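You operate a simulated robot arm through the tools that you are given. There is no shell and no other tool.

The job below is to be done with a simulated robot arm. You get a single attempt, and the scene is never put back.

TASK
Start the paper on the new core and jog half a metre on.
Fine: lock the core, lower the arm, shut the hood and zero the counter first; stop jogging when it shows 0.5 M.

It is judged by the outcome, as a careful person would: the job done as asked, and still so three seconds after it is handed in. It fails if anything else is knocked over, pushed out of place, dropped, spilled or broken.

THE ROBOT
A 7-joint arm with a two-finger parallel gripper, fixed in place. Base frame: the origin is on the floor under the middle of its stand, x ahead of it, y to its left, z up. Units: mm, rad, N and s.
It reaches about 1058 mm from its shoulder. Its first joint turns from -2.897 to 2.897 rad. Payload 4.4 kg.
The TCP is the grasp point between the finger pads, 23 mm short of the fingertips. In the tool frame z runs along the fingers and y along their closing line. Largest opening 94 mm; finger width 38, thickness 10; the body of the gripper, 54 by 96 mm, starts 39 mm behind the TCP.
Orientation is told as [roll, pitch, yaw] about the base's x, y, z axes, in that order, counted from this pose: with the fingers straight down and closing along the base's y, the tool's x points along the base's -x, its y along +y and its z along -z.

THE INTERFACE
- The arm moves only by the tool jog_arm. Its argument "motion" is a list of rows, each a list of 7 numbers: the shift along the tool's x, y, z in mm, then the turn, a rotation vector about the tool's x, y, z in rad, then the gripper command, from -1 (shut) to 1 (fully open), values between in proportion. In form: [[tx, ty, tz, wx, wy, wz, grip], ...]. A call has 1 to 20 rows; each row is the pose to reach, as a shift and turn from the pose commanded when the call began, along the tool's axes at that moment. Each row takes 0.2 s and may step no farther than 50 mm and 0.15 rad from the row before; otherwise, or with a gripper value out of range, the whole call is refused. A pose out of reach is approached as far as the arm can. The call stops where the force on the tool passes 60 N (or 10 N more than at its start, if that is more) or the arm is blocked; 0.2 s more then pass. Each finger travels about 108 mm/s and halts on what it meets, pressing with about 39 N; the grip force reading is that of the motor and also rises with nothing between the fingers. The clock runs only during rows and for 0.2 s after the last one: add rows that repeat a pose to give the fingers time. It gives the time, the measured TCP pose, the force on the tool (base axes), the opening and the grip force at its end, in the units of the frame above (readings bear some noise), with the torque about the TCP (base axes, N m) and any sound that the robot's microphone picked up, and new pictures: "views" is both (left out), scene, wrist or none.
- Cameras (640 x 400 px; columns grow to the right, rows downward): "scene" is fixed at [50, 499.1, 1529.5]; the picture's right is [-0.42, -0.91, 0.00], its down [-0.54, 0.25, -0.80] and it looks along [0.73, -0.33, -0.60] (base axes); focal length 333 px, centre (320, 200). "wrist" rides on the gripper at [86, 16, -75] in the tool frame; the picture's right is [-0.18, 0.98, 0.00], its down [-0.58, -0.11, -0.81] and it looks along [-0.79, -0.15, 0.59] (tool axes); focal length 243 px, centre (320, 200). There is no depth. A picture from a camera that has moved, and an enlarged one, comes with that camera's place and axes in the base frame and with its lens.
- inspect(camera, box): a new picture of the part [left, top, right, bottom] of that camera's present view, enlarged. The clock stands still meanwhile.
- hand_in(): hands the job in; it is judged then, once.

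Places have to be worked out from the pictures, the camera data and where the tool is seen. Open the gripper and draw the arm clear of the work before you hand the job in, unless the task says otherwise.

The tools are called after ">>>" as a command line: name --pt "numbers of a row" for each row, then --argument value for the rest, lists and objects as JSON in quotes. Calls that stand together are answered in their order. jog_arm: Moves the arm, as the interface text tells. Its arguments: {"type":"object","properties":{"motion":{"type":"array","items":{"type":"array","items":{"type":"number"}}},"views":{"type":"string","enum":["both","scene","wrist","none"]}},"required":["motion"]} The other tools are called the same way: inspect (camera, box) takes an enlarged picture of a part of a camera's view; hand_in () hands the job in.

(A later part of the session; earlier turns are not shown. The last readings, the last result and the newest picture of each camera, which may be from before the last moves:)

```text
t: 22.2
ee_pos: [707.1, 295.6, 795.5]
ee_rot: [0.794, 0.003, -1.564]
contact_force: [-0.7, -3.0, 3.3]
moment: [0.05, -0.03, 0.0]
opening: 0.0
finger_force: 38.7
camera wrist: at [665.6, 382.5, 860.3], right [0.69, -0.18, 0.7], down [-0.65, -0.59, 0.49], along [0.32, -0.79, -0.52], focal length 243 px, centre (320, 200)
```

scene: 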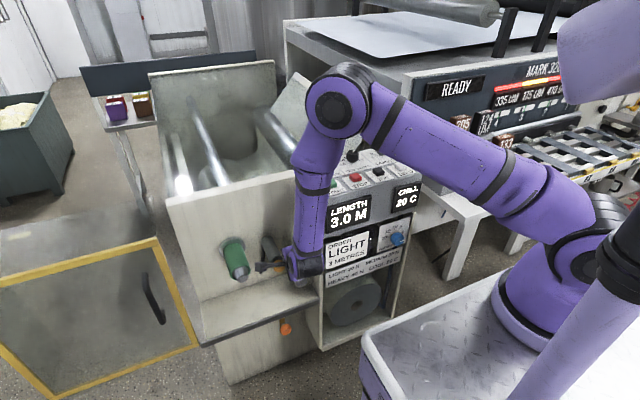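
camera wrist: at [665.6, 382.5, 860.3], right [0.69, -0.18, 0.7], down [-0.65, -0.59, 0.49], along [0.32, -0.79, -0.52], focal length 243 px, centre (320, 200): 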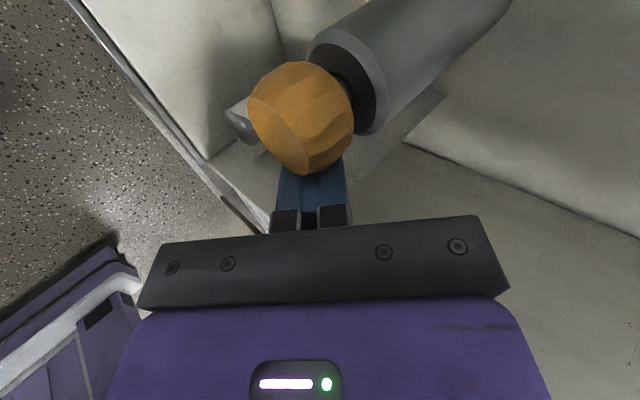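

The arm swings freely at about 3 N and the knob stays put relative to the tool, which confirms the pivot. I'll continue pushing toward the core.

>>> jog_arm --pt "6 1 -1 0 0 0 -1" --pt "12 1.8 -1.8 0 0 0 -1" --pt "18 2.2 -2.2 0 0 0 -1" --pt "24 2.6 -2.6 0 0 0 -1" --pt "30 2.8 -2.8 0 0 0 -1" --pt "36 2.8 -2.8 0 0 0 -1"

>>> inspect --camera "scene" --box '[210, 220, 350, 310]'

```text
t: 23.6
ee_pos: [705.9, 332.4, 798.9]
ee_rot: [0.791, 0.002, -1.565]
contact_force: [0.1, -1.7, -0.4]
moment: [0.02, -0.03, -0.05]
opening: 0.0
finger_force: 39.2
camera wrist: at [665.2, 417.8, 864.2], right [0.69, -0.18, 0.7], down [-0.65, -0.59, 0.49], along [0.32, -0.79, -0.52], focal length 243 px, centre (320, 200)
```

scene: 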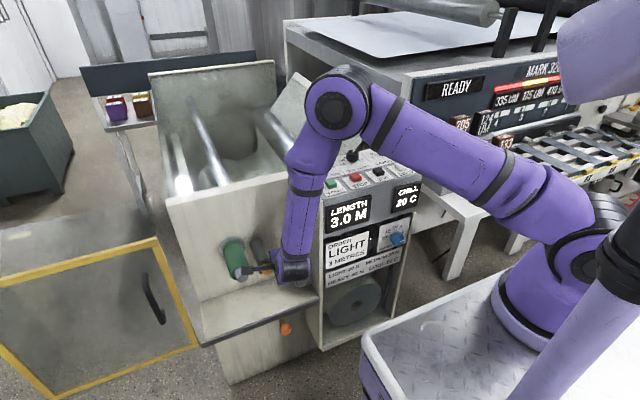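
wrist: 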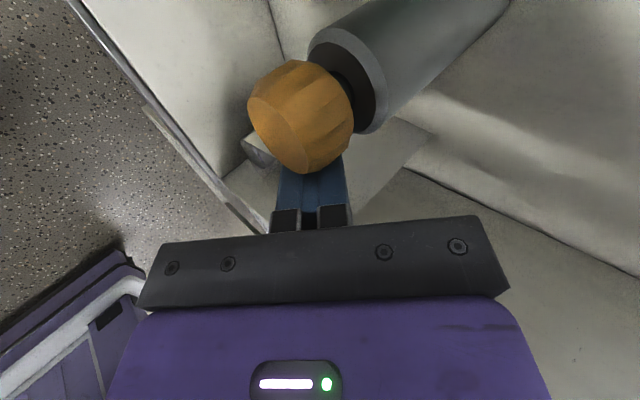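

```text
4.44 times, centred on (280, 265) of scene
camera zoom: at [50.0, 499.1, 1529.5], right [-0.42, -0.91, 0.0], down [-0.54, 0.25, -0.8], along [0.73, -0.33, -0.6], focal length 1480 px, centre (498, -89)
```

zoom: 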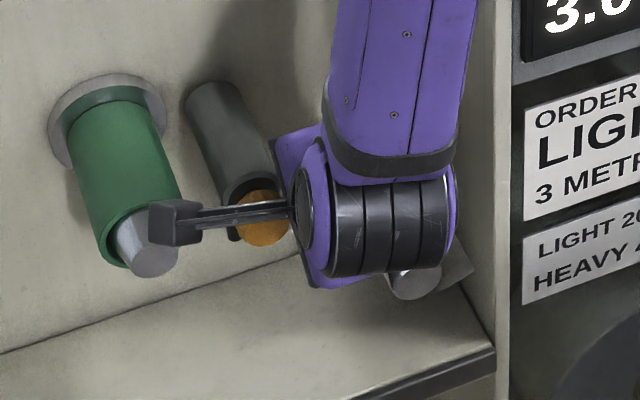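

The roller is now close to the core, with the knob at y≈368. I'll keep pushing in small steps until the force rises at contact.

>>> jog_arm --pt "5 0 0 0 0 0 -1" --pt "10 -0.3 0.3 0 0 0 -1" --pt "15 -0.7 0.7 0 0 0 -1" --pt "20 -1.2 1.2 0 0 0 -1" --pt "24 -1.7 1.7 0 0 0 -1"

>>> inspect --camera "scene" --box '[210, 220, 350, 310]'

```text
t: 24.8
ee_pos: [706.4, 353.3, 797.4]
ee_rot: [0.796, 0.001, -1.568]
contact_force: [-10.5, -23.1, 14.5]
moment: [0.31, -0.11, 0.04]
opening: 0.0
finger_force: 38.8
camera wrist: at [665.5, 439.5, 862.1], right [0.69, -0.18, 0.7], down [-0.65, -0.58, 0.49], along [0.32, -0.79, -0.52], focal length 243 px, centre (320, 200)
```

scene: 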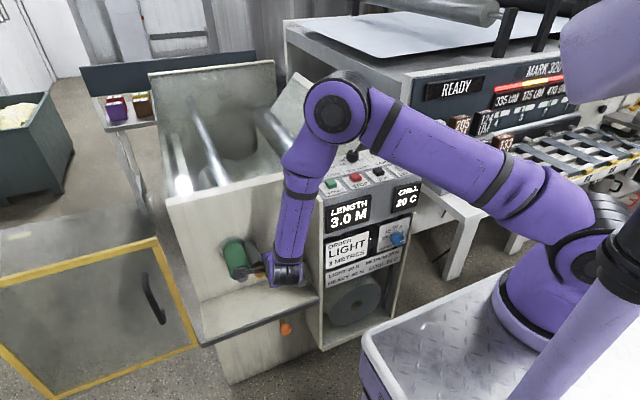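
wrist: 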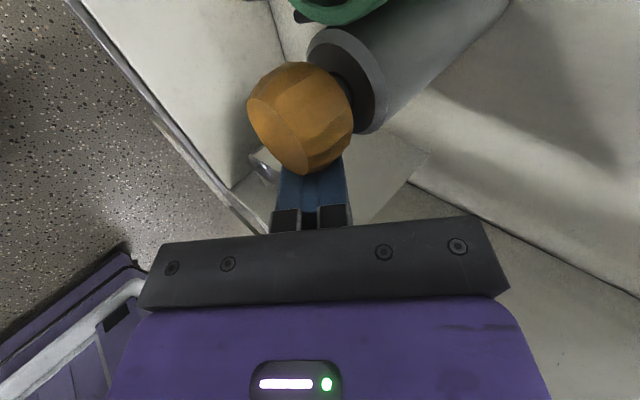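

```text
4.44 times, centred on (280, 265) of scene
camera zoom: at [50.0, 499.1, 1529.5], right [-0.42, -0.91, 0.0], down [-0.54, 0.25, -0.8], along [0.73, -0.33, -0.6], focal length 1480 px, centre (498, -89)
```

zoom: 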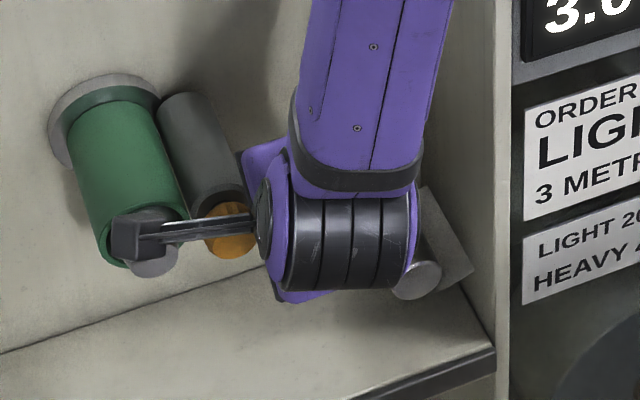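

The roller now rests against the green core, with 23 N of push. I'll back away in −y, withdraw along the tool axis, and see if the arm stays down.

>>> jog_arm --pt "-8 0 0 0 0 0 -1" --pt "-16 0 0 0 0 0 -1" --pt "-20 0 -30 0 0 0 -1" --pt "-20 0 -70 0 0 0 -1" --pt "-20 0 -110 0 0 0 -1"

>>> inspect --camera "scene" --box '[210, 220, 350, 310]'

>>> inspect --camera "wrist" --box '[160, 0, 480, 200]'

```text
t: 26.0
ee_pos: [628.4, 333.8, 873.6]
ee_rot: [0.795, 0.001, -1.567]
contact_force: [0.6, -0.8, -0.3]
moment: [0.03, -0.01, 0.0]
opening: 0.0
finger_force: 38.9
camera wrist: at [586.9, 420.0, 939.3], right [0.69, -0.18, 0.7], down [-0.65, -0.58, 0.49], along [0.32, -0.79, -0.52], focal length 243 px, centre (320, 200)
```

scene: 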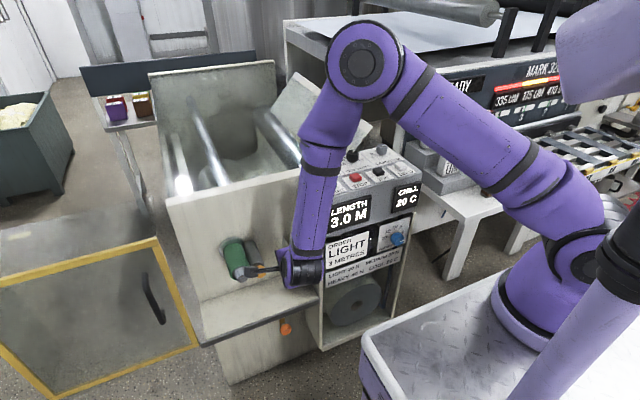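
wrist: 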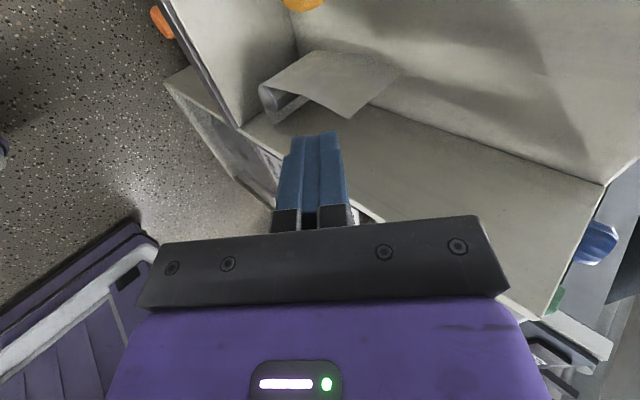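

```text
4.44 times, centred on (280, 265) of scene
camera zoom: at [50.0, 499.1, 1529.5], right [-0.42, -0.91, 0.0], down [-0.54, 0.25, -0.8], along [0.73, -0.33, -0.6], focal length 1480 px, centre (498, -89)
```

zoom: 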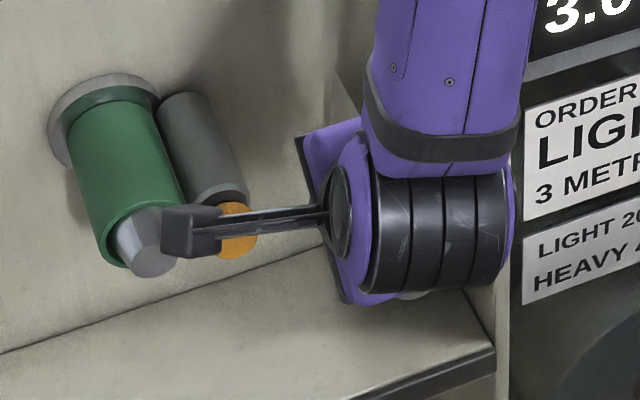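

```text
2.00 times, centred on (320, 100) of wrist
camera zoom: at [586.9, 420.0, 939.3], right [0.69, -0.18, 0.7], down [-0.65, -0.58, 0.49], along [0.32, -0.79, -0.52], focal length 485 px, centre (320, 400)
```

zoom: 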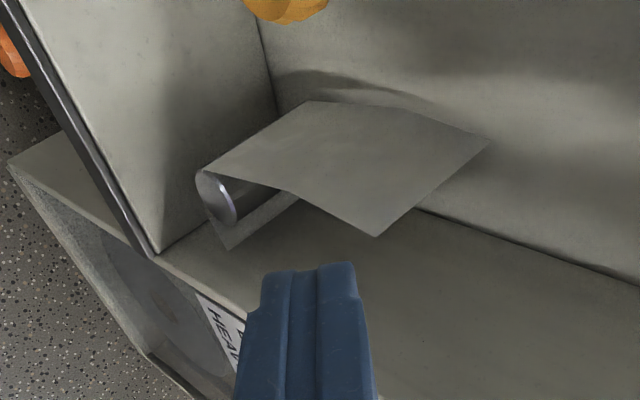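

The arm stays down on the core, and the paper tail stands from the guide roller just as it did at the start. I'll enlarge that view to understand the tail before I move to the hood.

>>> inspect --camera "wrist" --box '[240, 0, 440, 130]'

>>> inspect --camera "scene" --box '[260, 300, 310, 350]'

```text
3.08 times, centred on (340, 65) of wrist
camera zoom: at [586.9, 420.0, 939.3], right [0.69, -0.18, 0.7], down [-0.65, -0.58, 0.49], along [0.32, -0.79, -0.52], focal length 746 px, centre (258, 615)
```

zoom: 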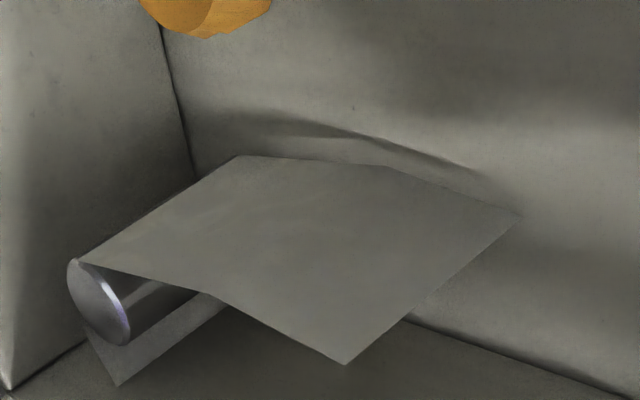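

```text
8.00 times, centred on (285, 325) of scene
camera zoom: at [50.0, 499.1, 1529.5], right [-0.42, -0.91, 0.0], down [-0.54, 0.25, -0.8], along [0.73, -0.33, -0.6], focal length 2664 px, centre (600, -800)
```

zoom: 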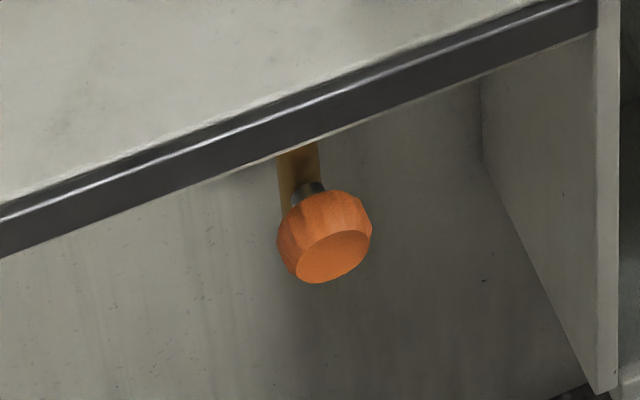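

The tail is still at its starting place, and nipping the paper is what the lowered arm and jog should do. Next is the hood. Its handle is a vertical bar near (645, 650, 800–950), so I'll retreat and roll the wrist so the fingers close along y.

>>> jog_arm --pt "5 -6 -25 0 0 -0.13 -1" --pt "12 -12 -50 0 0 -0.26 -1" --pt "20 -20 -70 0 0 -0.39 -1" --pt "28 -28 -81 0 0 -0.52 -1" --pt "36 -36 -81 0 0 -0.65 -1" --pt "46 -44 -81 0 0 -0.78 -1" --pt "46 -44 -81 0 0 -0.91 -1" --pt "46 -44 -81 0 0 -1.04 -1" --pt "46 -44 -81 0 0 -1.17 -1" --pt "46 -44 -81 0 0 -1.3 -1" --pt "46 -44 -81 0 0 -1.43 -1" --pt "46 -44 -81 0 0 -1.565 -0.3"

```text
t: 28.6
ee_pos: [538.4, 379.3, 899.0]
ee_rot: [0.006, -0.793, -0.002]
contact_force: [-0.4, -0.7, -0.4]
moment: [0.0, -0.02, 0.03]
opening: 32.9
finger_force: 0.0
camera wrist: at [426.1, 396.4, 890.7], right [0.13, 0.98, 0.14], down [-0.17, -0.11, 0.98], along [0.98, -0.15, 0.15], focal length 243 px, centre (320, 200)
```

scene: 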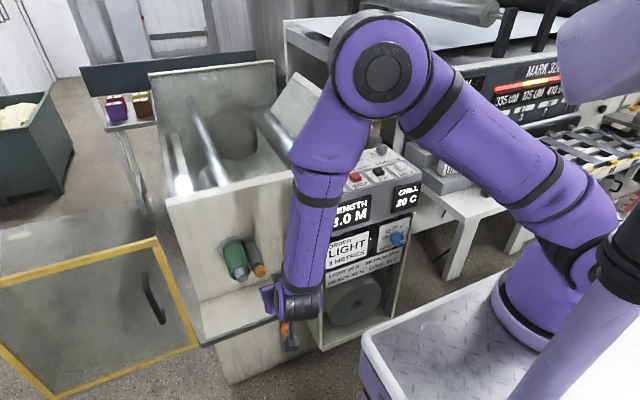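
wrist: 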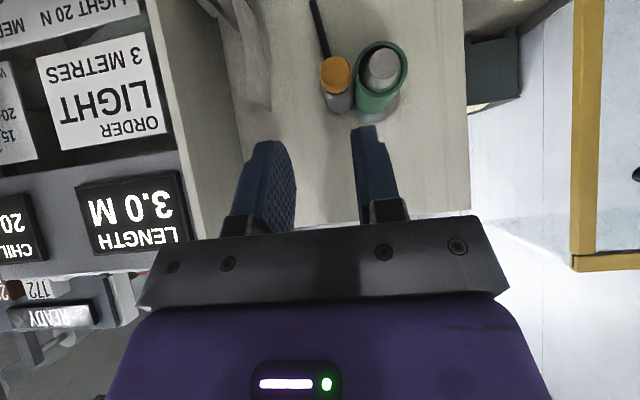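

This gives a good frontal view of the core, the roller and the paper tail. I'll enlarge it.

>>> inspect --camera "wrist" --box '[190, 0, 470, 150]'

>>> inspect --camera "wrist" --box '[440, 0, 640, 300]'

```text
2.29 times, centred on (330, 75) of wrist
camera zoom: at [426.1, 396.4, 890.7], right [0.13, 0.98, 0.14], down [-0.17, -0.11, 0.98], along [0.98, -0.15, 0.15], focal length 555 px, centre (297, 486)
```

zoom: 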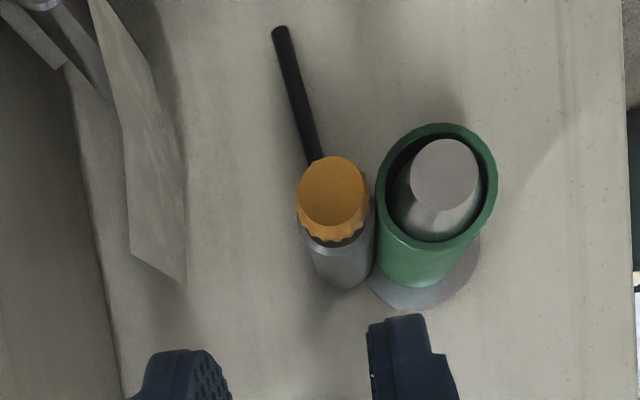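

```text
1.33 times, centred on (540, 150) of wrist
camera zoom: at [426.1, 396.4, 890.7], right [0.13, 0.98, 0.14], down [-0.17, -0.11, 0.98], along [0.98, -0.15, 0.15], focal length 324 px, centre (27, 267)
```

zoom: 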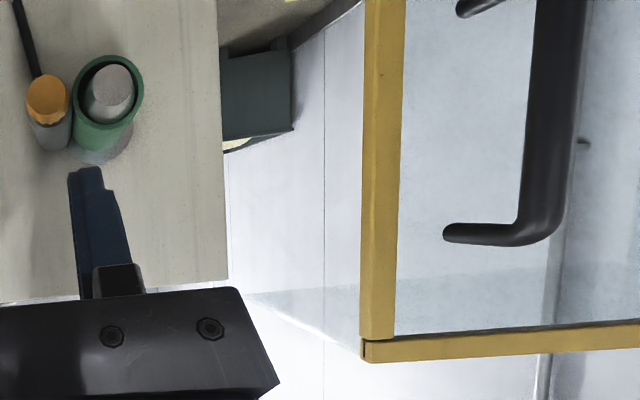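

The bar stands about 46 mm off the glass, at x≈641, y≈650, z≈802–941. I'll go to a pre-grasp in front of it with the fingers nearly horizontal and open about 60 mm.

>>> jog_arm --pt "-2 45 8 0 -0.115 0 0" --pt "-4 90 17 0 -0.23 0 0.28" --pt "-7 135 26 0 -0.345 0 0.28" --pt "-9 180 35 0 -0.46 0 0.28" --pt "-11 225 43 0 -0.575 0 0.28" --pt "-13.5 270 52 0 -0.7 0 0.28"

>>> inspect --camera "wrist" --box '[160, 0, 480, 230]'

```text
t: 30.0
ee_pos: [583.8, 650.3, 874.3]
ee_rot: [0.089, -1.495, -0.091]
contact_force: [0.5, 1.0, 0.1]
moment: [0.03, 0.05, 0.02]
opening: 60.2
finger_force: 0.1
camera wrist: at [504.3, 667.4, 795.2], right [0.01, 0.98, 0.19], down [-0.76, -0.11, 0.64], along [0.65, -0.15, 0.75], focal length 243 px, centre (320, 200)
```

scene: 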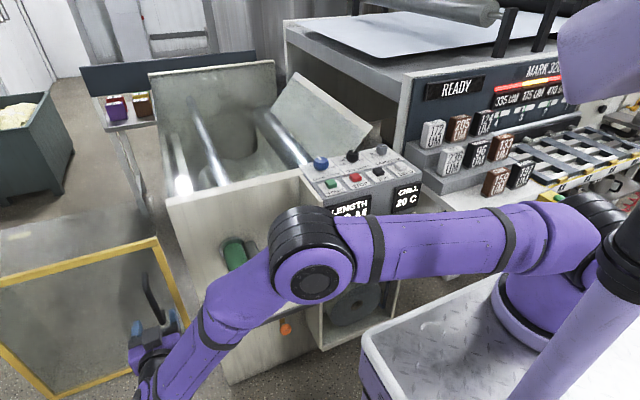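
wrist: 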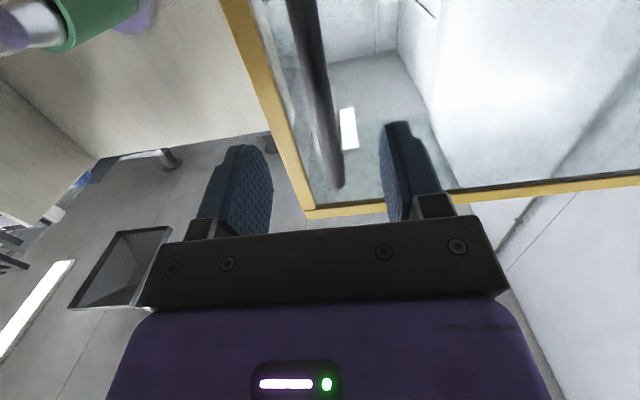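

```text
1.74 times, centred on (320, 115) of wrist
camera zoom: at [504.3, 667.4, 795.2], right [0.01, 0.98, 0.19], down [-0.76, -0.11, 0.64], along [0.65, -0.15, 0.75], focal length 422 px, centre (320, 348)
```

zoom: 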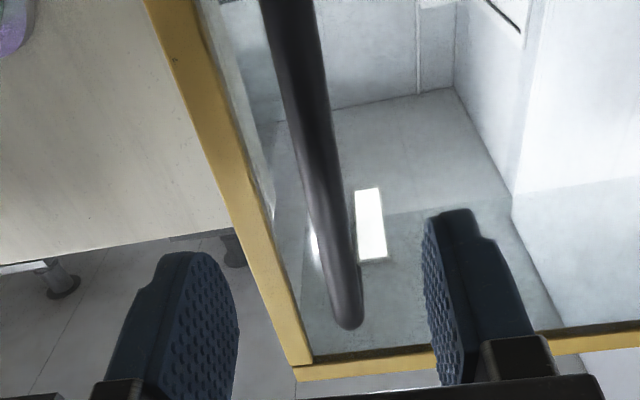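

The bar sits centred between the fingers at y≈652, against TCP y of 650. I'll advance about 56 mm along the fingers and close on it.

>>> jog_arm --pt "0 1 30 0 0 0 0.28" --pt "0 1.5 50 0 0 0 0.28" --pt "0 1.5 56 0 0 0 0.28" --pt "0 1.5 56 0 0 0 0" --pt "0 1.5 56 0 0 0 -0.5" --pt "0 1.5 56 0 0 0 -1" --pt "0 1.5 56 0 0 0 -1"

```text
t: 31.6
ee_pos: [640.8, 649.8, 869.6]
ee_rot: [0.07, -1.495, -0.07]
contact_force: [1.1, -0.5, 0.8]
moment: [-1.32, 0.32, 0.04]
opening: 13.6
finger_force: 45.0
camera wrist: at [561.1, 668.0, 789.9], right [0.01, 0.98, 0.19], down [-0.76, -0.11, 0.64], along [0.65, -0.15, 0.74], focal length 243 px, centre (320, 200)
```

scene: 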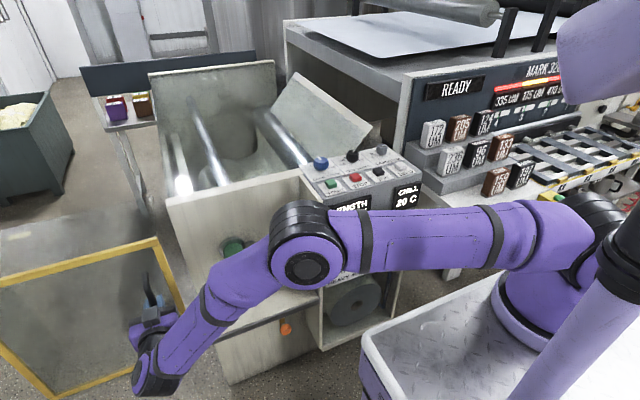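
wrist: 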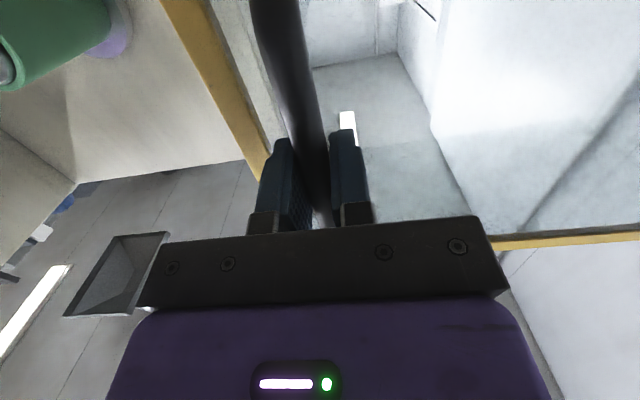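

The handle is gripped on a 14 mm bar. I'll slide it a little in −y first to confirm the hood slides freely.

>>> jog_arm --pt "0 -5 0 0 0 0 -1" --pt "0 -12 0 0 0 0 -1" --pt "0 -20 0 0 0 0 -1" --pt "0 -30 0 0 0 0 -1"

```text
t: 32.6
ee_pos: [641.4, 621.4, 869.4]
ee_rot: [0.075, -1.493, -0.075]
contact_force: [-1.1, 0.5, 0.7]
moment: [-1.37, -0.85, 0.02]
opening: 13.9
finger_force: 45.3
camera wrist: at [561.1, 638.3, 789.9], right [0.01, 0.98, 0.19], down [-0.76, -0.11, 0.64], along [0.65, -0.15, 0.74], focal length 243 px, centre (320, 200)
```

scene: 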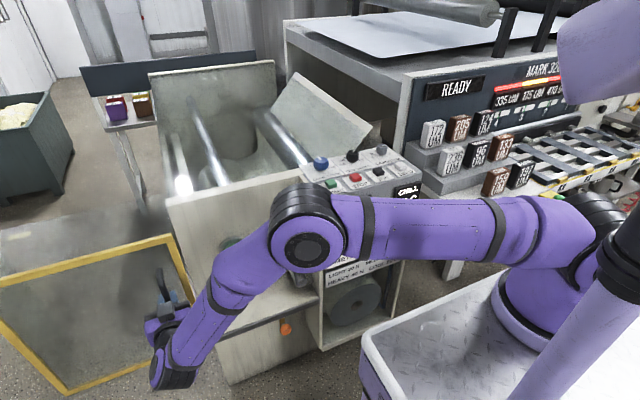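
wrist: 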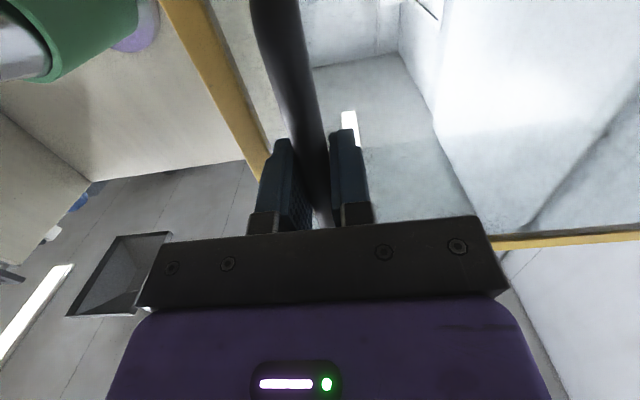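

The hood slides freely along y. I'll keep pulling it across.

>>> jog_arm --pt "0 -20 0 0 0 0 -1" --pt "0 -40 0 0 0 0 -1" --pt "0 -60 0 0 0 0 -1" --pt "0 -80 0 0 0 0 -1" --pt "0 -100 0 0 0 0 -1" --pt "0 -120 0 0 0 0 -1" --pt "0 -140 0 0 0 0 -1" --pt "0 -160 0 0 0 0 -1"

```text
t: 34.4
ee_pos: [641.2, 461.2, 870.4]
ee_rot: [0.096, -1.497, -0.095]
contact_force: [5.2, 0.6, 17.1]
moment: [-1.73, 0.86, -0.11]
opening: 13.8
finger_force: 44.9
camera wrist: at [561.1, 479.1, 789.7], right [0.01, 0.98, 0.19], down [-0.76, -0.11, 0.64], along [0.65, -0.15, 0.75], focal length 243 px, centre (320, 200)
```

scene: 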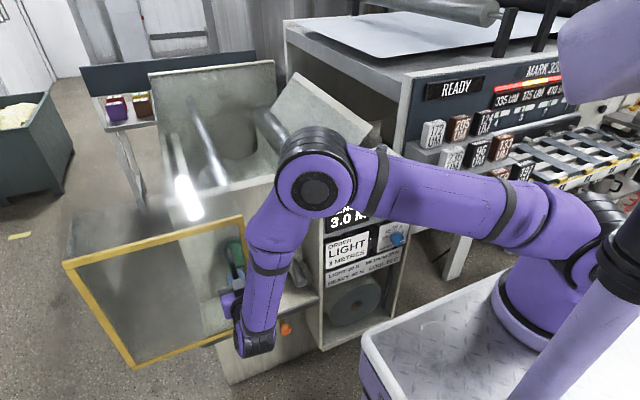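
wrist: 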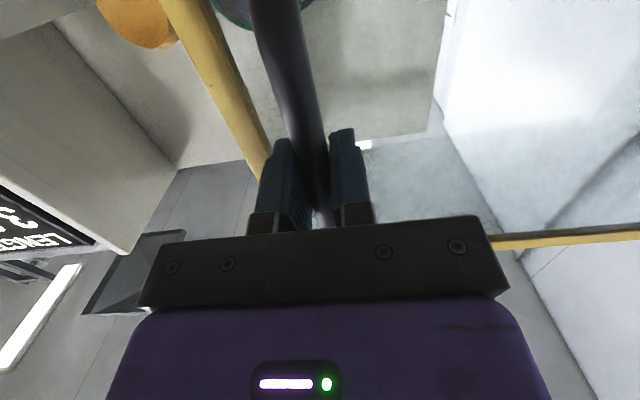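

The hood slides smoothly and is about half closed; its edge is near y≈420. I'll continue with a tiny height correction.

>>> jog_arm --pt "-0.5 -20 0 0 0 0 -1" --pt "-1 -40 0 0 0 0 -1" --pt "-1.5 -60 0 0 0 0 -1" --pt "-1.5 -80 0 0 0 0 -1" --pt "-1.8 -100 0 0 0 0 -1" --pt "-2 -120 0 0 0 0 -1" --pt "-2 -140 0 0 0 0 -1"

```text
t: 36.0
ee_pos: [641.0, 321.9, 869.7]
ee_rot: [0.063, -1.493, -0.065]
contact_force: [-13.1, 0.0, 9.2]
moment: [-1.17, -0.95, 0.01]
opening: 13.8
finger_force: 45.3
camera wrist: at [560.9, 339.0, 789.5], right [0.01, 0.98, 0.19], down [-0.76, -0.11, 0.64], along [0.65, -0.15, 0.74], focal length 243 px, centre (320, 200)
```

scene: 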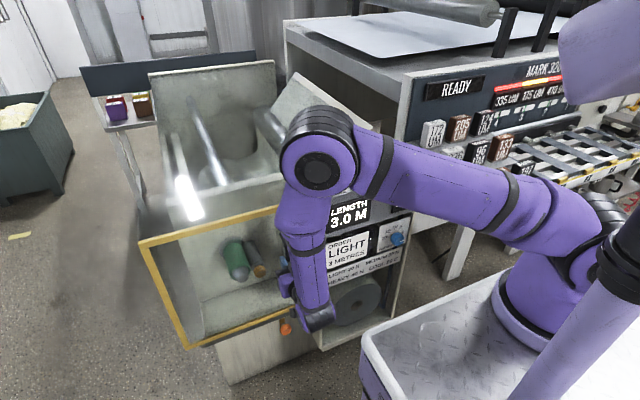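
wrist: 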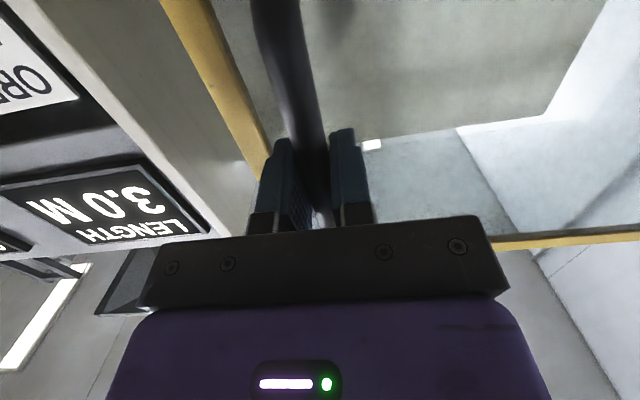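

There's about 60–70 mm to go before the frame meets the console side. I'll creep in until the end stop is felt.

>>> jog_arm --pt "0 -12 0 0 0 0 -1" --pt "0 -24 0 0 0 0 -1" --pt "0 -34 0 0 0 0 -1" --pt "0 -42 0 0 0 0 -1" --pt "0 -50 0 0 0 0 -1" --pt "0 -56 0 0 0 0 -1" --pt "0 -62 0 0 0 0 -1" --pt "0 -68 0 0 0 0 -1" --pt "0 -72 0 0 0 0 -1"

```text
t: 37.9
ee_pos: [641.6, 261.8, 868.5]
ee_rot: [0.197, -1.492, -0.178]
contact_force: [6.5, 24.8, -7.7]
moment: [-1.7, -0.24, 0.09]
opening: 14.0
finger_force: 44.8
stopped in row 9: the force on the tool passed its limit at 66 N (the readings are from after the stop); the commanded pose is now the measured one
camera wrist: at [560.8, 278.1, 789.7], right [0.0, 0.98, 0.2], down [-0.76, -0.13, 0.64], along [0.65, -0.15, 0.74], focal length 243 px, centre (320, 200)
```

scene: 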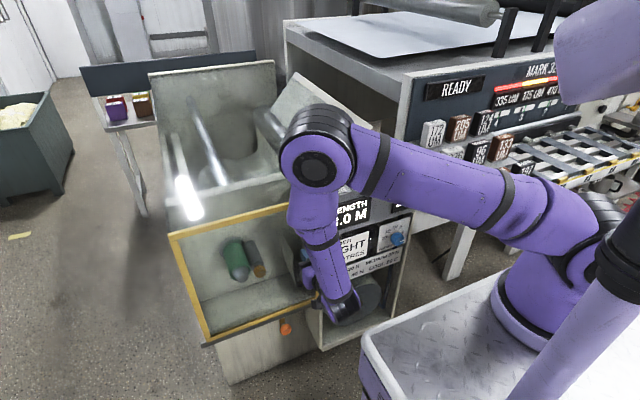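
wrist: 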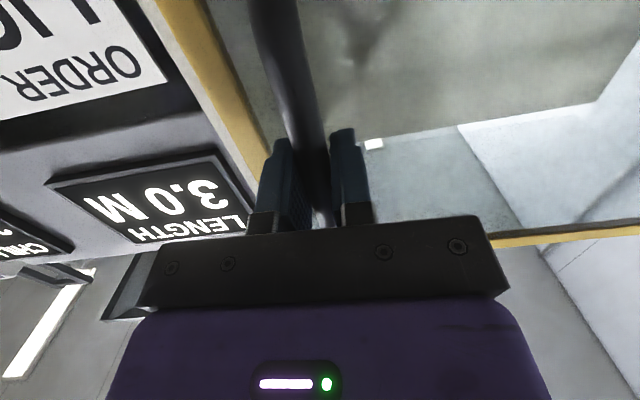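

The hood hit its end stop after about 388 mm of travel, and its left edge now lines up with the machine board at y≈580. I'll release the handle, back straight out and check.

>>> jog_arm --pt "0 0 0 0 0 0 0" --pt "0 0 0 0 0 0 0.2" --pt "0 0 -30 0 0 0 0.2" --pt "0 0 -70 0 0 0 0.2" --pt "0 0 -110 0 0 0 0.2"

>>> inspect --camera "scene" --box '[140, 170, 340, 370]'

```text
t: 39.3
ee_pos: [568.2, 247.5, 888.6]
ee_rot: [0.902, -1.54, -0.937]
contact_force: [0.9, -0.4, 0.2]
moment: [0.01, 0.02, -0.02]
opening: 56.2
finger_force: 0.1
stopped in row 5: the arm was blocked; the commanded pose is now the measured one
camera wrist: at [493.0, 268.6, 804.4], right [0.04, 0.98, 0.21], down [-0.8, -0.09, 0.59], along [0.6, -0.19, 0.78], focal length 243 px, centre (320, 200)
```

scene: 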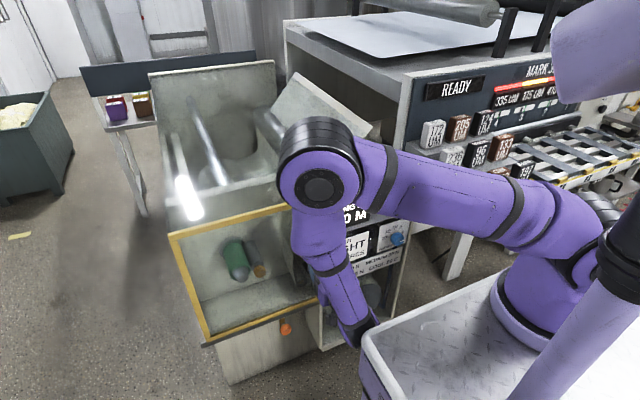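
wrist: 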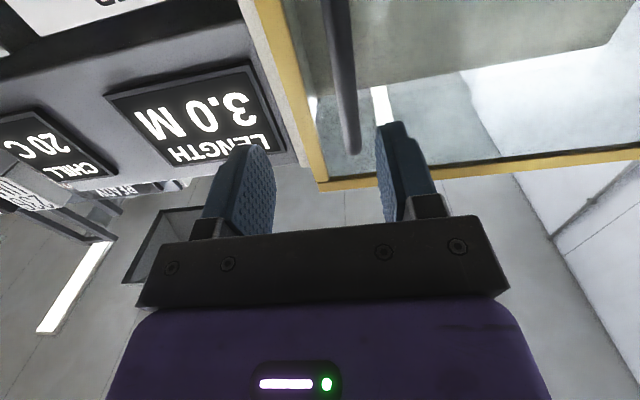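

```text
2.00 times, centred on (240, 270) of scene
camera zoom: at [50.0, 499.1, 1529.5], right [-0.42, -0.91, 0.0], down [-0.54, 0.25, -0.8], along [0.73, -0.33, -0.6], focal length 666 px, centre (480, 60)
```

zoom: 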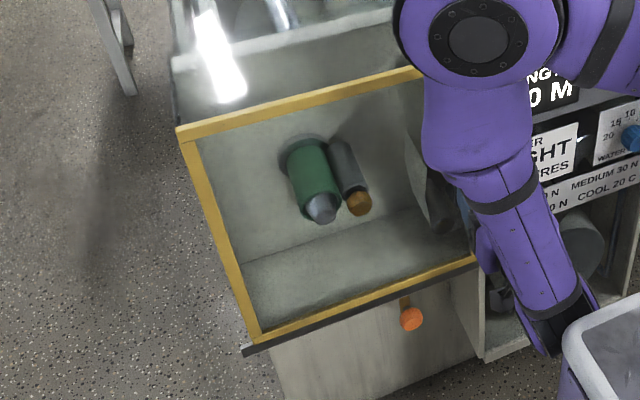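

The hood is shut over the core with the roller down. The retreat stopped short, probably at a wrist limit since no tool force is shown, so I'll move up while tilting the fingers back toward vertical.

>>> jog_arm --pt "-15 0 0 0 0.13 0 0.2" --pt "-35 0 0 0 0.26 0 0" --pt "-60 0 -5 0 0.39 0 -0.5" --pt "-90 0 -10 0 0.52 0 -1" --pt "-120 0 -15 0 0.65 0 -1" --pt "-155 0 -20 0 0.78 0 -1" --pt "-190 0 -20 0 0.91 0 -1" --pt "-230 0 -20 0 1.04 0 -1" --pt "-270 0 -20 0 1.17 0 -1" --pt "-300 0 -20 0 1.3 0 -1"

```text
t: 41.5
ee_pos: [547.7, 241.8, 1190.5]
ee_rot: [0.023, -0.246, -0.033]
contact_force: [-0.1, 0.5, -0.7]
moment: [-0.02, 0.06, 0.0]
opening: 0.1
finger_force: 38.8
camera wrist: at [447.1, 260.3, 1241.9], right [0.2, 0.98, 0.07], down [0.36, -0.14, 0.92], along [0.91, -0.16, -0.38], focal length 243 px, centre (320, 200)
```

scene: 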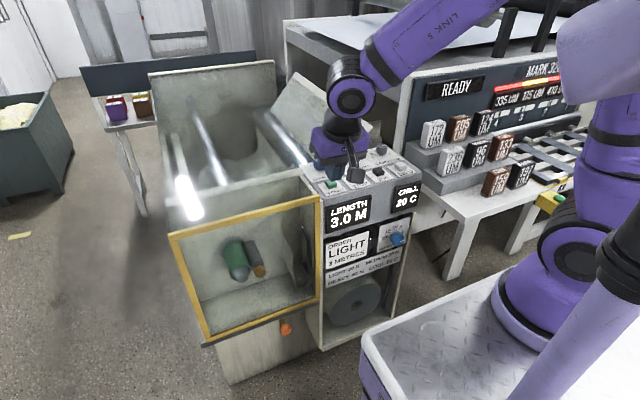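
wrist: 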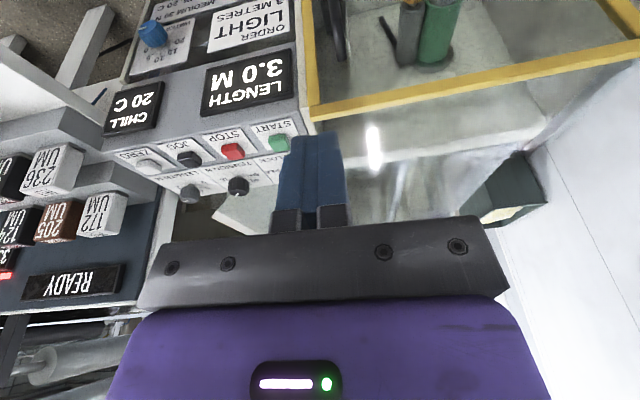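

The hood is flush and the counter still shows 3.0 M. Next I'll straighten the tool to vertical, with fingers closed as a pusher, and move above the white ZERO button near (746, −88).

>>> jog_arm --pt "-20.6 -36.1 13.2 0.005 0.08 -0.012 -1" --pt "-41.2 -72.2 26.4 0.01 0.16 -0.025 -1" --pt "-61.9 -108.3 39.6 0.014 0.246 -0.0375 -1" --pt "-82.5 -144.4 52.8 0.014 0.246 -0.0375 -1" --pt "-103.1 -180.5 66 0.014 0.246 -0.0375 -1" --pt "-123.7 -216.6 79.2 0.014 0.246 -0.0375 -1" --pt "-144.4 -252.7 92.4 0.014 0.246 -0.0375 -1" --pt "-165 -288.8 105.6 0.014 0.246 -0.0375 -1" --pt "-185.6 -324.9 118.8 0.014 0.246 -0.0375 -1"

>>> inspect --camera "wrist" --box '[200, 0, 440, 180]'

>>> inspect --camera "scene" --box '[310, 110, 450, 200]'

```text
t: 43.5
ee_pos: [748.9, -84.7, 1108.6]
ee_rot: [0.004, 0.0, 0.009]
contact_force: [0.0, 1.9, 0.2]
moment: [-0.05, 0.0, -0.01]
opening: 0.0
finger_force: 38.8
camera wrist: at [662.6, -69.3, 1184.1], right [0.18, 0.98, 0.0], down [0.58, -0.11, 0.81], along [0.79, -0.14, -0.59], focal length 243 px, centre (320, 200)
```

scene: 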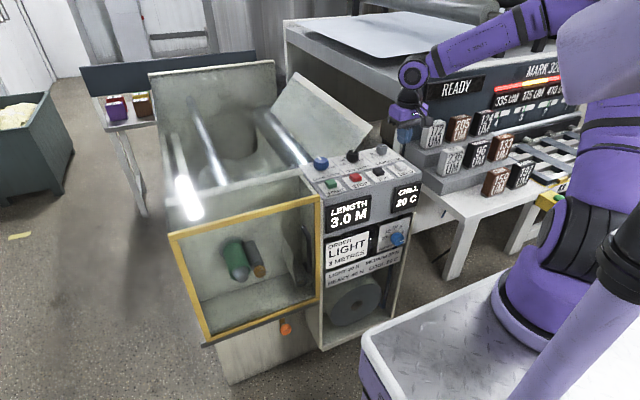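
wrist: 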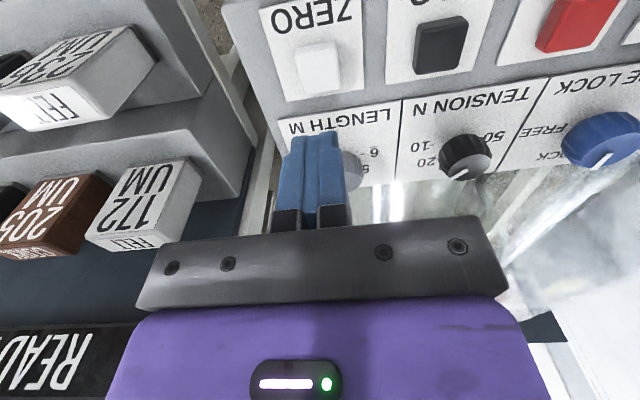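

```text
2.22 times, centred on (320, 90) of wrist
camera zoom: at [662.6, -69.3, 1184.1], right [0.18, 0.98, 0.0], down [0.58, -0.11, 0.81], along [0.79, -0.14, -0.59], focal length 539 px, centre (320, 444)
```

zoom: 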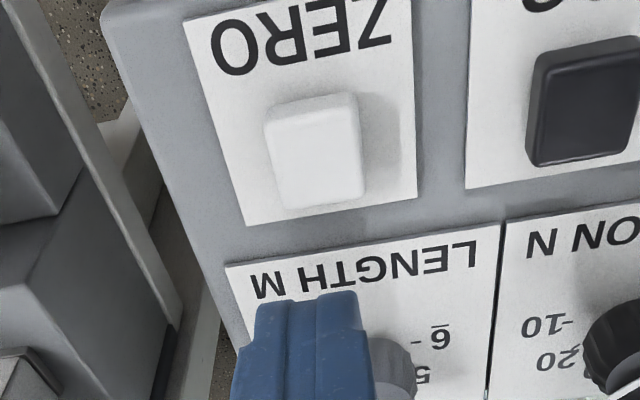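

```text
4.44 times, centred on (380, 155) of scene
camera zoom: at [50.0, 499.1, 1529.5], right [-0.42, -0.91, 0.0], down [-0.54, 0.25, -0.8], along [0.73, -0.33, -0.6], focal length 1480 px, centre (53, 400)
```

zoom: 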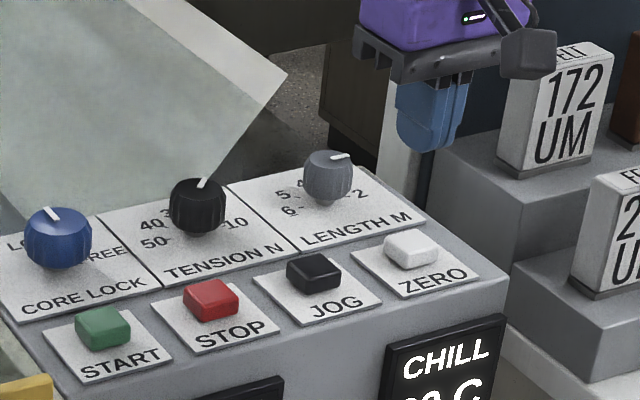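

The TCP is nearly above ZERO, with the button at about (746, −86). I'll descend quickly to just above it, then press in small steps while watching the counter.

>>> jog_arm --pt "3 -1.5 40 0 0 0 -1" --pt "3 -1.5 66 0 0 0 -1" --pt "3 -1.5 69 0 0 0 -1" --pt "3 -1.5 72 0 0 0 -1" --pt "3 -1.5 74 0 0 0 -1"

>>> inspect --camera "scene" --box '[310, 130, 450, 235]'

```text
t: 44.7
ee_pos: [745.6, -87.5, 1036.7]
ee_rot: [0.004, 0.0, 0.007]
contact_force: [1.5, 0.7, 2.6]
moment: [-0.03, -0.01, 0.0]
opening: 0.2
finger_force: 39.4
heard: click
camera wrist: at [659.3, -71.9, 1112.6], right [0.18, 0.98, 0.0], down [0.58, -0.11, 0.81], along [0.79, -0.14, -0.59], focal length 243 px, centre (320, 200)
```

scene: 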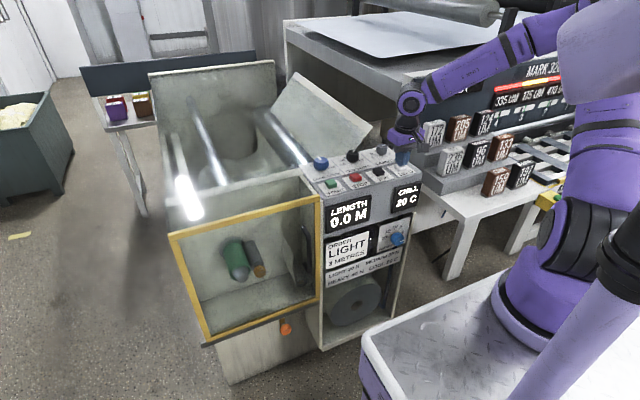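
wrist: 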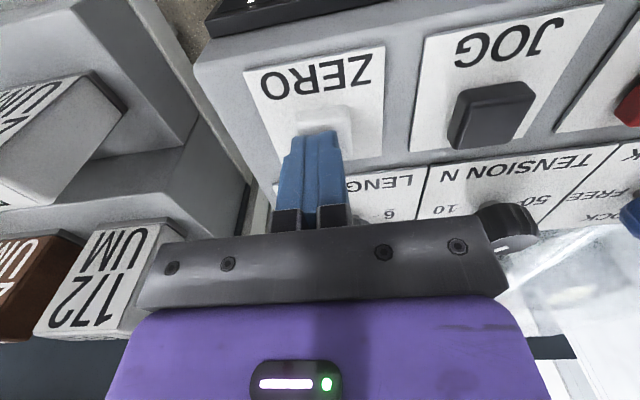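

```text
3.81 times, centred on (380, 182) of scene
camera zoom: at [50.0, 499.1, 1529.5], right [-0.42, -0.91, 0.0], down [-0.54, 0.25, -0.8], along [0.73, -0.33, -0.6], focal length 1269 px, centre (91, 267)
```

zoom: 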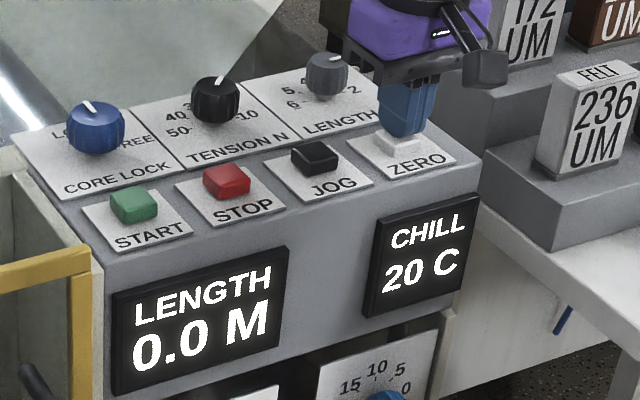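

ZERO clicked and the counter shows 0.0 M. I'll lift off, shift 78 mm to JOG, and hover just above it.

>>> jog_arm --pt "0 0 -30 0 0 0 -1" --pt "0 39 -35 0 0 0 -1" --pt "0 78 -35 0 0 0 -1" --pt "0 78 -20 0 0 0 -1" --pt "0 78 -12 0 0 0 -1"

>>> inspect --camera "scene" --box '[310, 130, 450, 235]'

```text
t: 45.9
ee_pos: [745.6, -9.3, 1051.1]
ee_rot: [0.005, 0.0, 0.006]
contact_force: [-0.3, -0.1, 0.2]
moment: [0.01, 0.0, 0.0]
opening: 0.0
finger_force: 38.7
camera wrist: at [659.1, 6.1, 1125.4], right [0.18, 0.98, 0.0], down [0.58, -0.11, 0.81], along [0.79, -0.14, -0.59], focal length 243 px, centre (320, 200)
```

scene: 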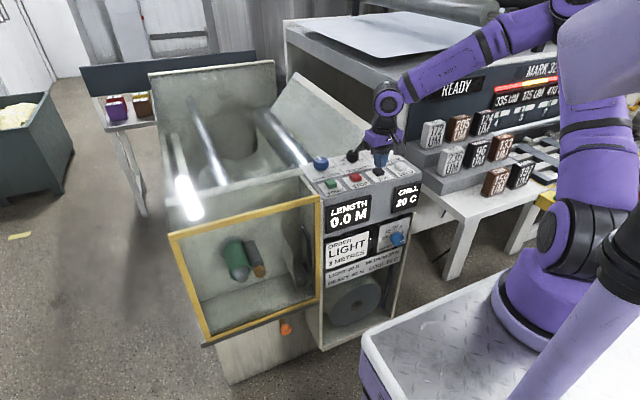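
wrist: 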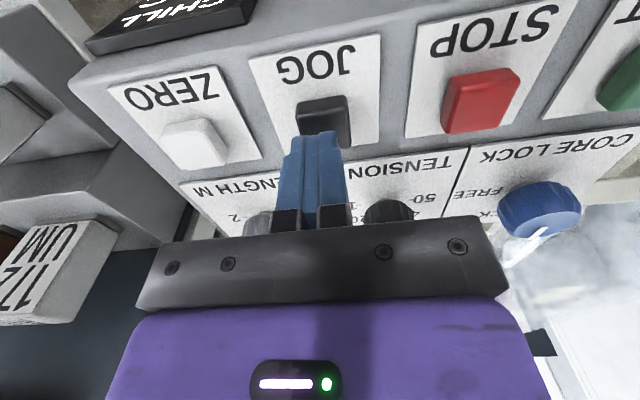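

```text
3.81 times, centred on (380, 182) of scene
camera zoom: at [50.0, 499.1, 1529.5], right [-0.42, -0.91, 0.0], down [-0.54, 0.25, -0.8], along [0.73, -0.33, -0.6], focal length 1269 px, centre (91, 267)
```

zoom: 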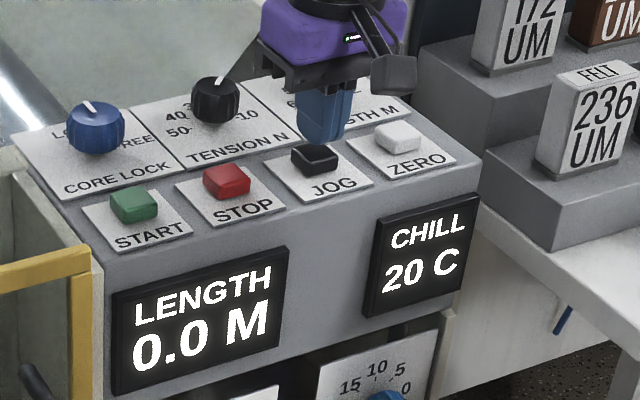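

I'm hovering over JOG at z≈1051 and the counter shows 0.0 M. I'll give one brief tap to learn the jog rate.

>>> jog_arm --pt "0 0 8 0 0 0 -1" --pt "0 0 14.5 0 0 0 -1" --pt "0 0 4 0 0 0 -1" --views "scene"

>>> inspect --camera "scene" --box '[310, 130, 450, 235]'

>>> inspect --camera "scene" --box '[170, 200, 330, 340]'

```text
t: 46.7
ee_pos: [745.1, -10.0, 1045.8]
ee_rot: [0.002, 0.0, 0.008]
contact_force: [0.2, -0.4, 0.6]
moment: [-0.02, -0.01, 0.02]
opening: 0.0
finger_force: 38.6
heard: click
```

scene: 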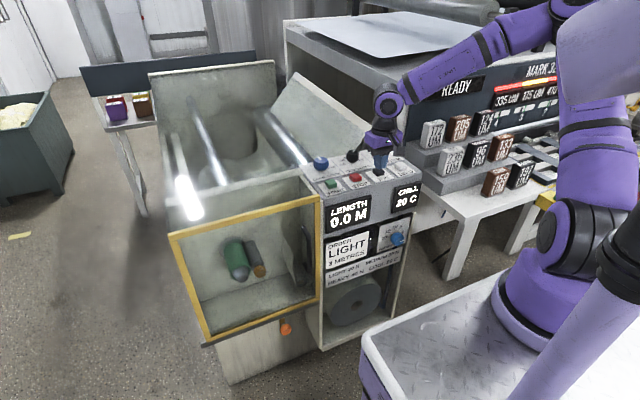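

```text
3.81 times, centred on (380, 182) of scene
camera zoom: at [50.0, 499.1, 1529.5], right [-0.42, -0.91, 0.0], down [-0.54, 0.25, -0.8], along [0.73, -0.33, -0.6], focal length 1269 px, centre (91, 267)
```

zoom: 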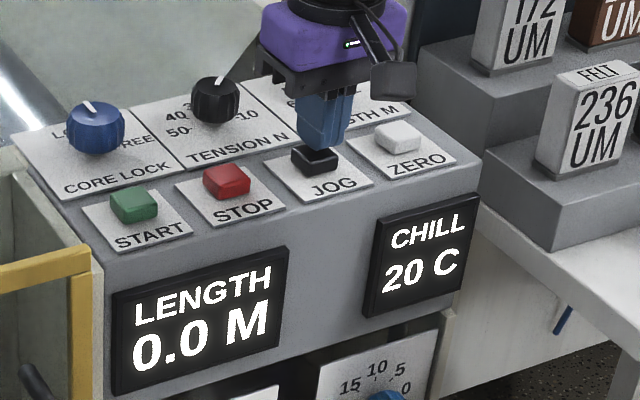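

```text
2.86 times, centred on (250, 270) of scene
camera zoom: at [50.0, 499.1, 1529.5], right [-0.42, -0.91, 0.0], down [-0.54, 0.25, -0.8], along [0.73, -0.33, -0.6], focal length 952 px, centre (520, 0)
```

zoom: 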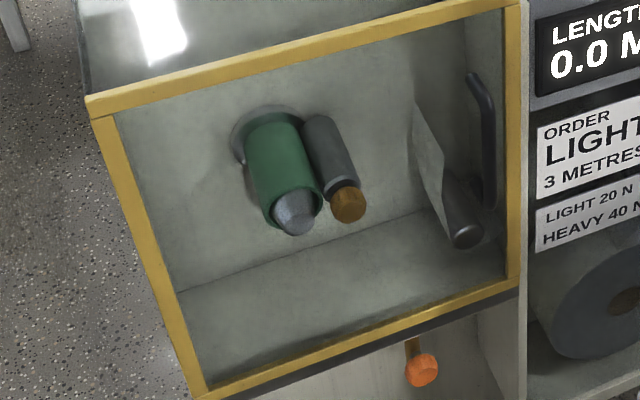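

The JOG click was heard but the counter still rounds to 0.0 M. I'll hold it a little longer, about 0.5 s, to see the rate.

>>> jog_arm --pt "0 0 10.5 0 0 0 -1" --pt "0 0 10.5 0 0 0 -1" --pt "0 0 10.5 0 0 0 -1" --pt "0 0 0 0 0 0 -1" --views "scene"

>>> inspect --camera "scene" --box '[310, 130, 450, 235]'

>>> inspect --camera "scene" --box '[170, 200, 330, 340]'

```text
t: 47.7
ee_pos: [742.4, -9.9, 1043.8]
ee_rot: [0.004, 0.001, 0.01]
contact_force: [-0.1, -0.7, -0.7]
moment: [-0.03, 0.01, 0.02]
opening: 0.1
finger_force: 39.3
heard: click
```

scene: 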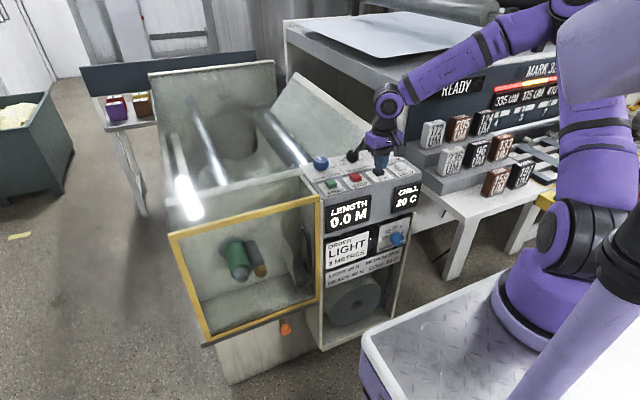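

```text
3.81 times, centred on (380, 182) of scene
camera zoom: at [50.0, 499.1, 1529.5], right [-0.42, -0.91, 0.0], down [-0.54, 0.25, -0.8], along [0.73, -0.33, -0.6], focal length 1269 px, centre (91, 267)
```

zoom: 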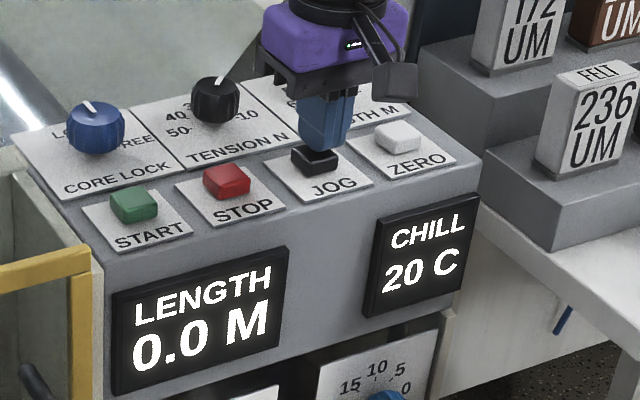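

```text
2.86 times, centred on (250, 270) of scene
camera zoom: at [50.0, 499.1, 1529.5], right [-0.42, -0.91, 0.0], down [-0.54, 0.25, -0.8], along [0.73, -0.33, -0.6], focal length 952 px, centre (520, 0)
```

zoom: 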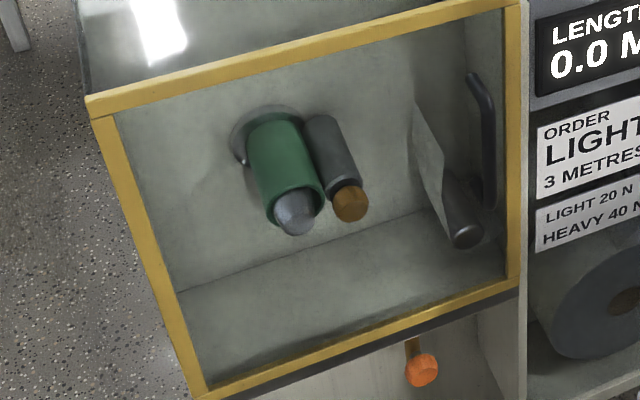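

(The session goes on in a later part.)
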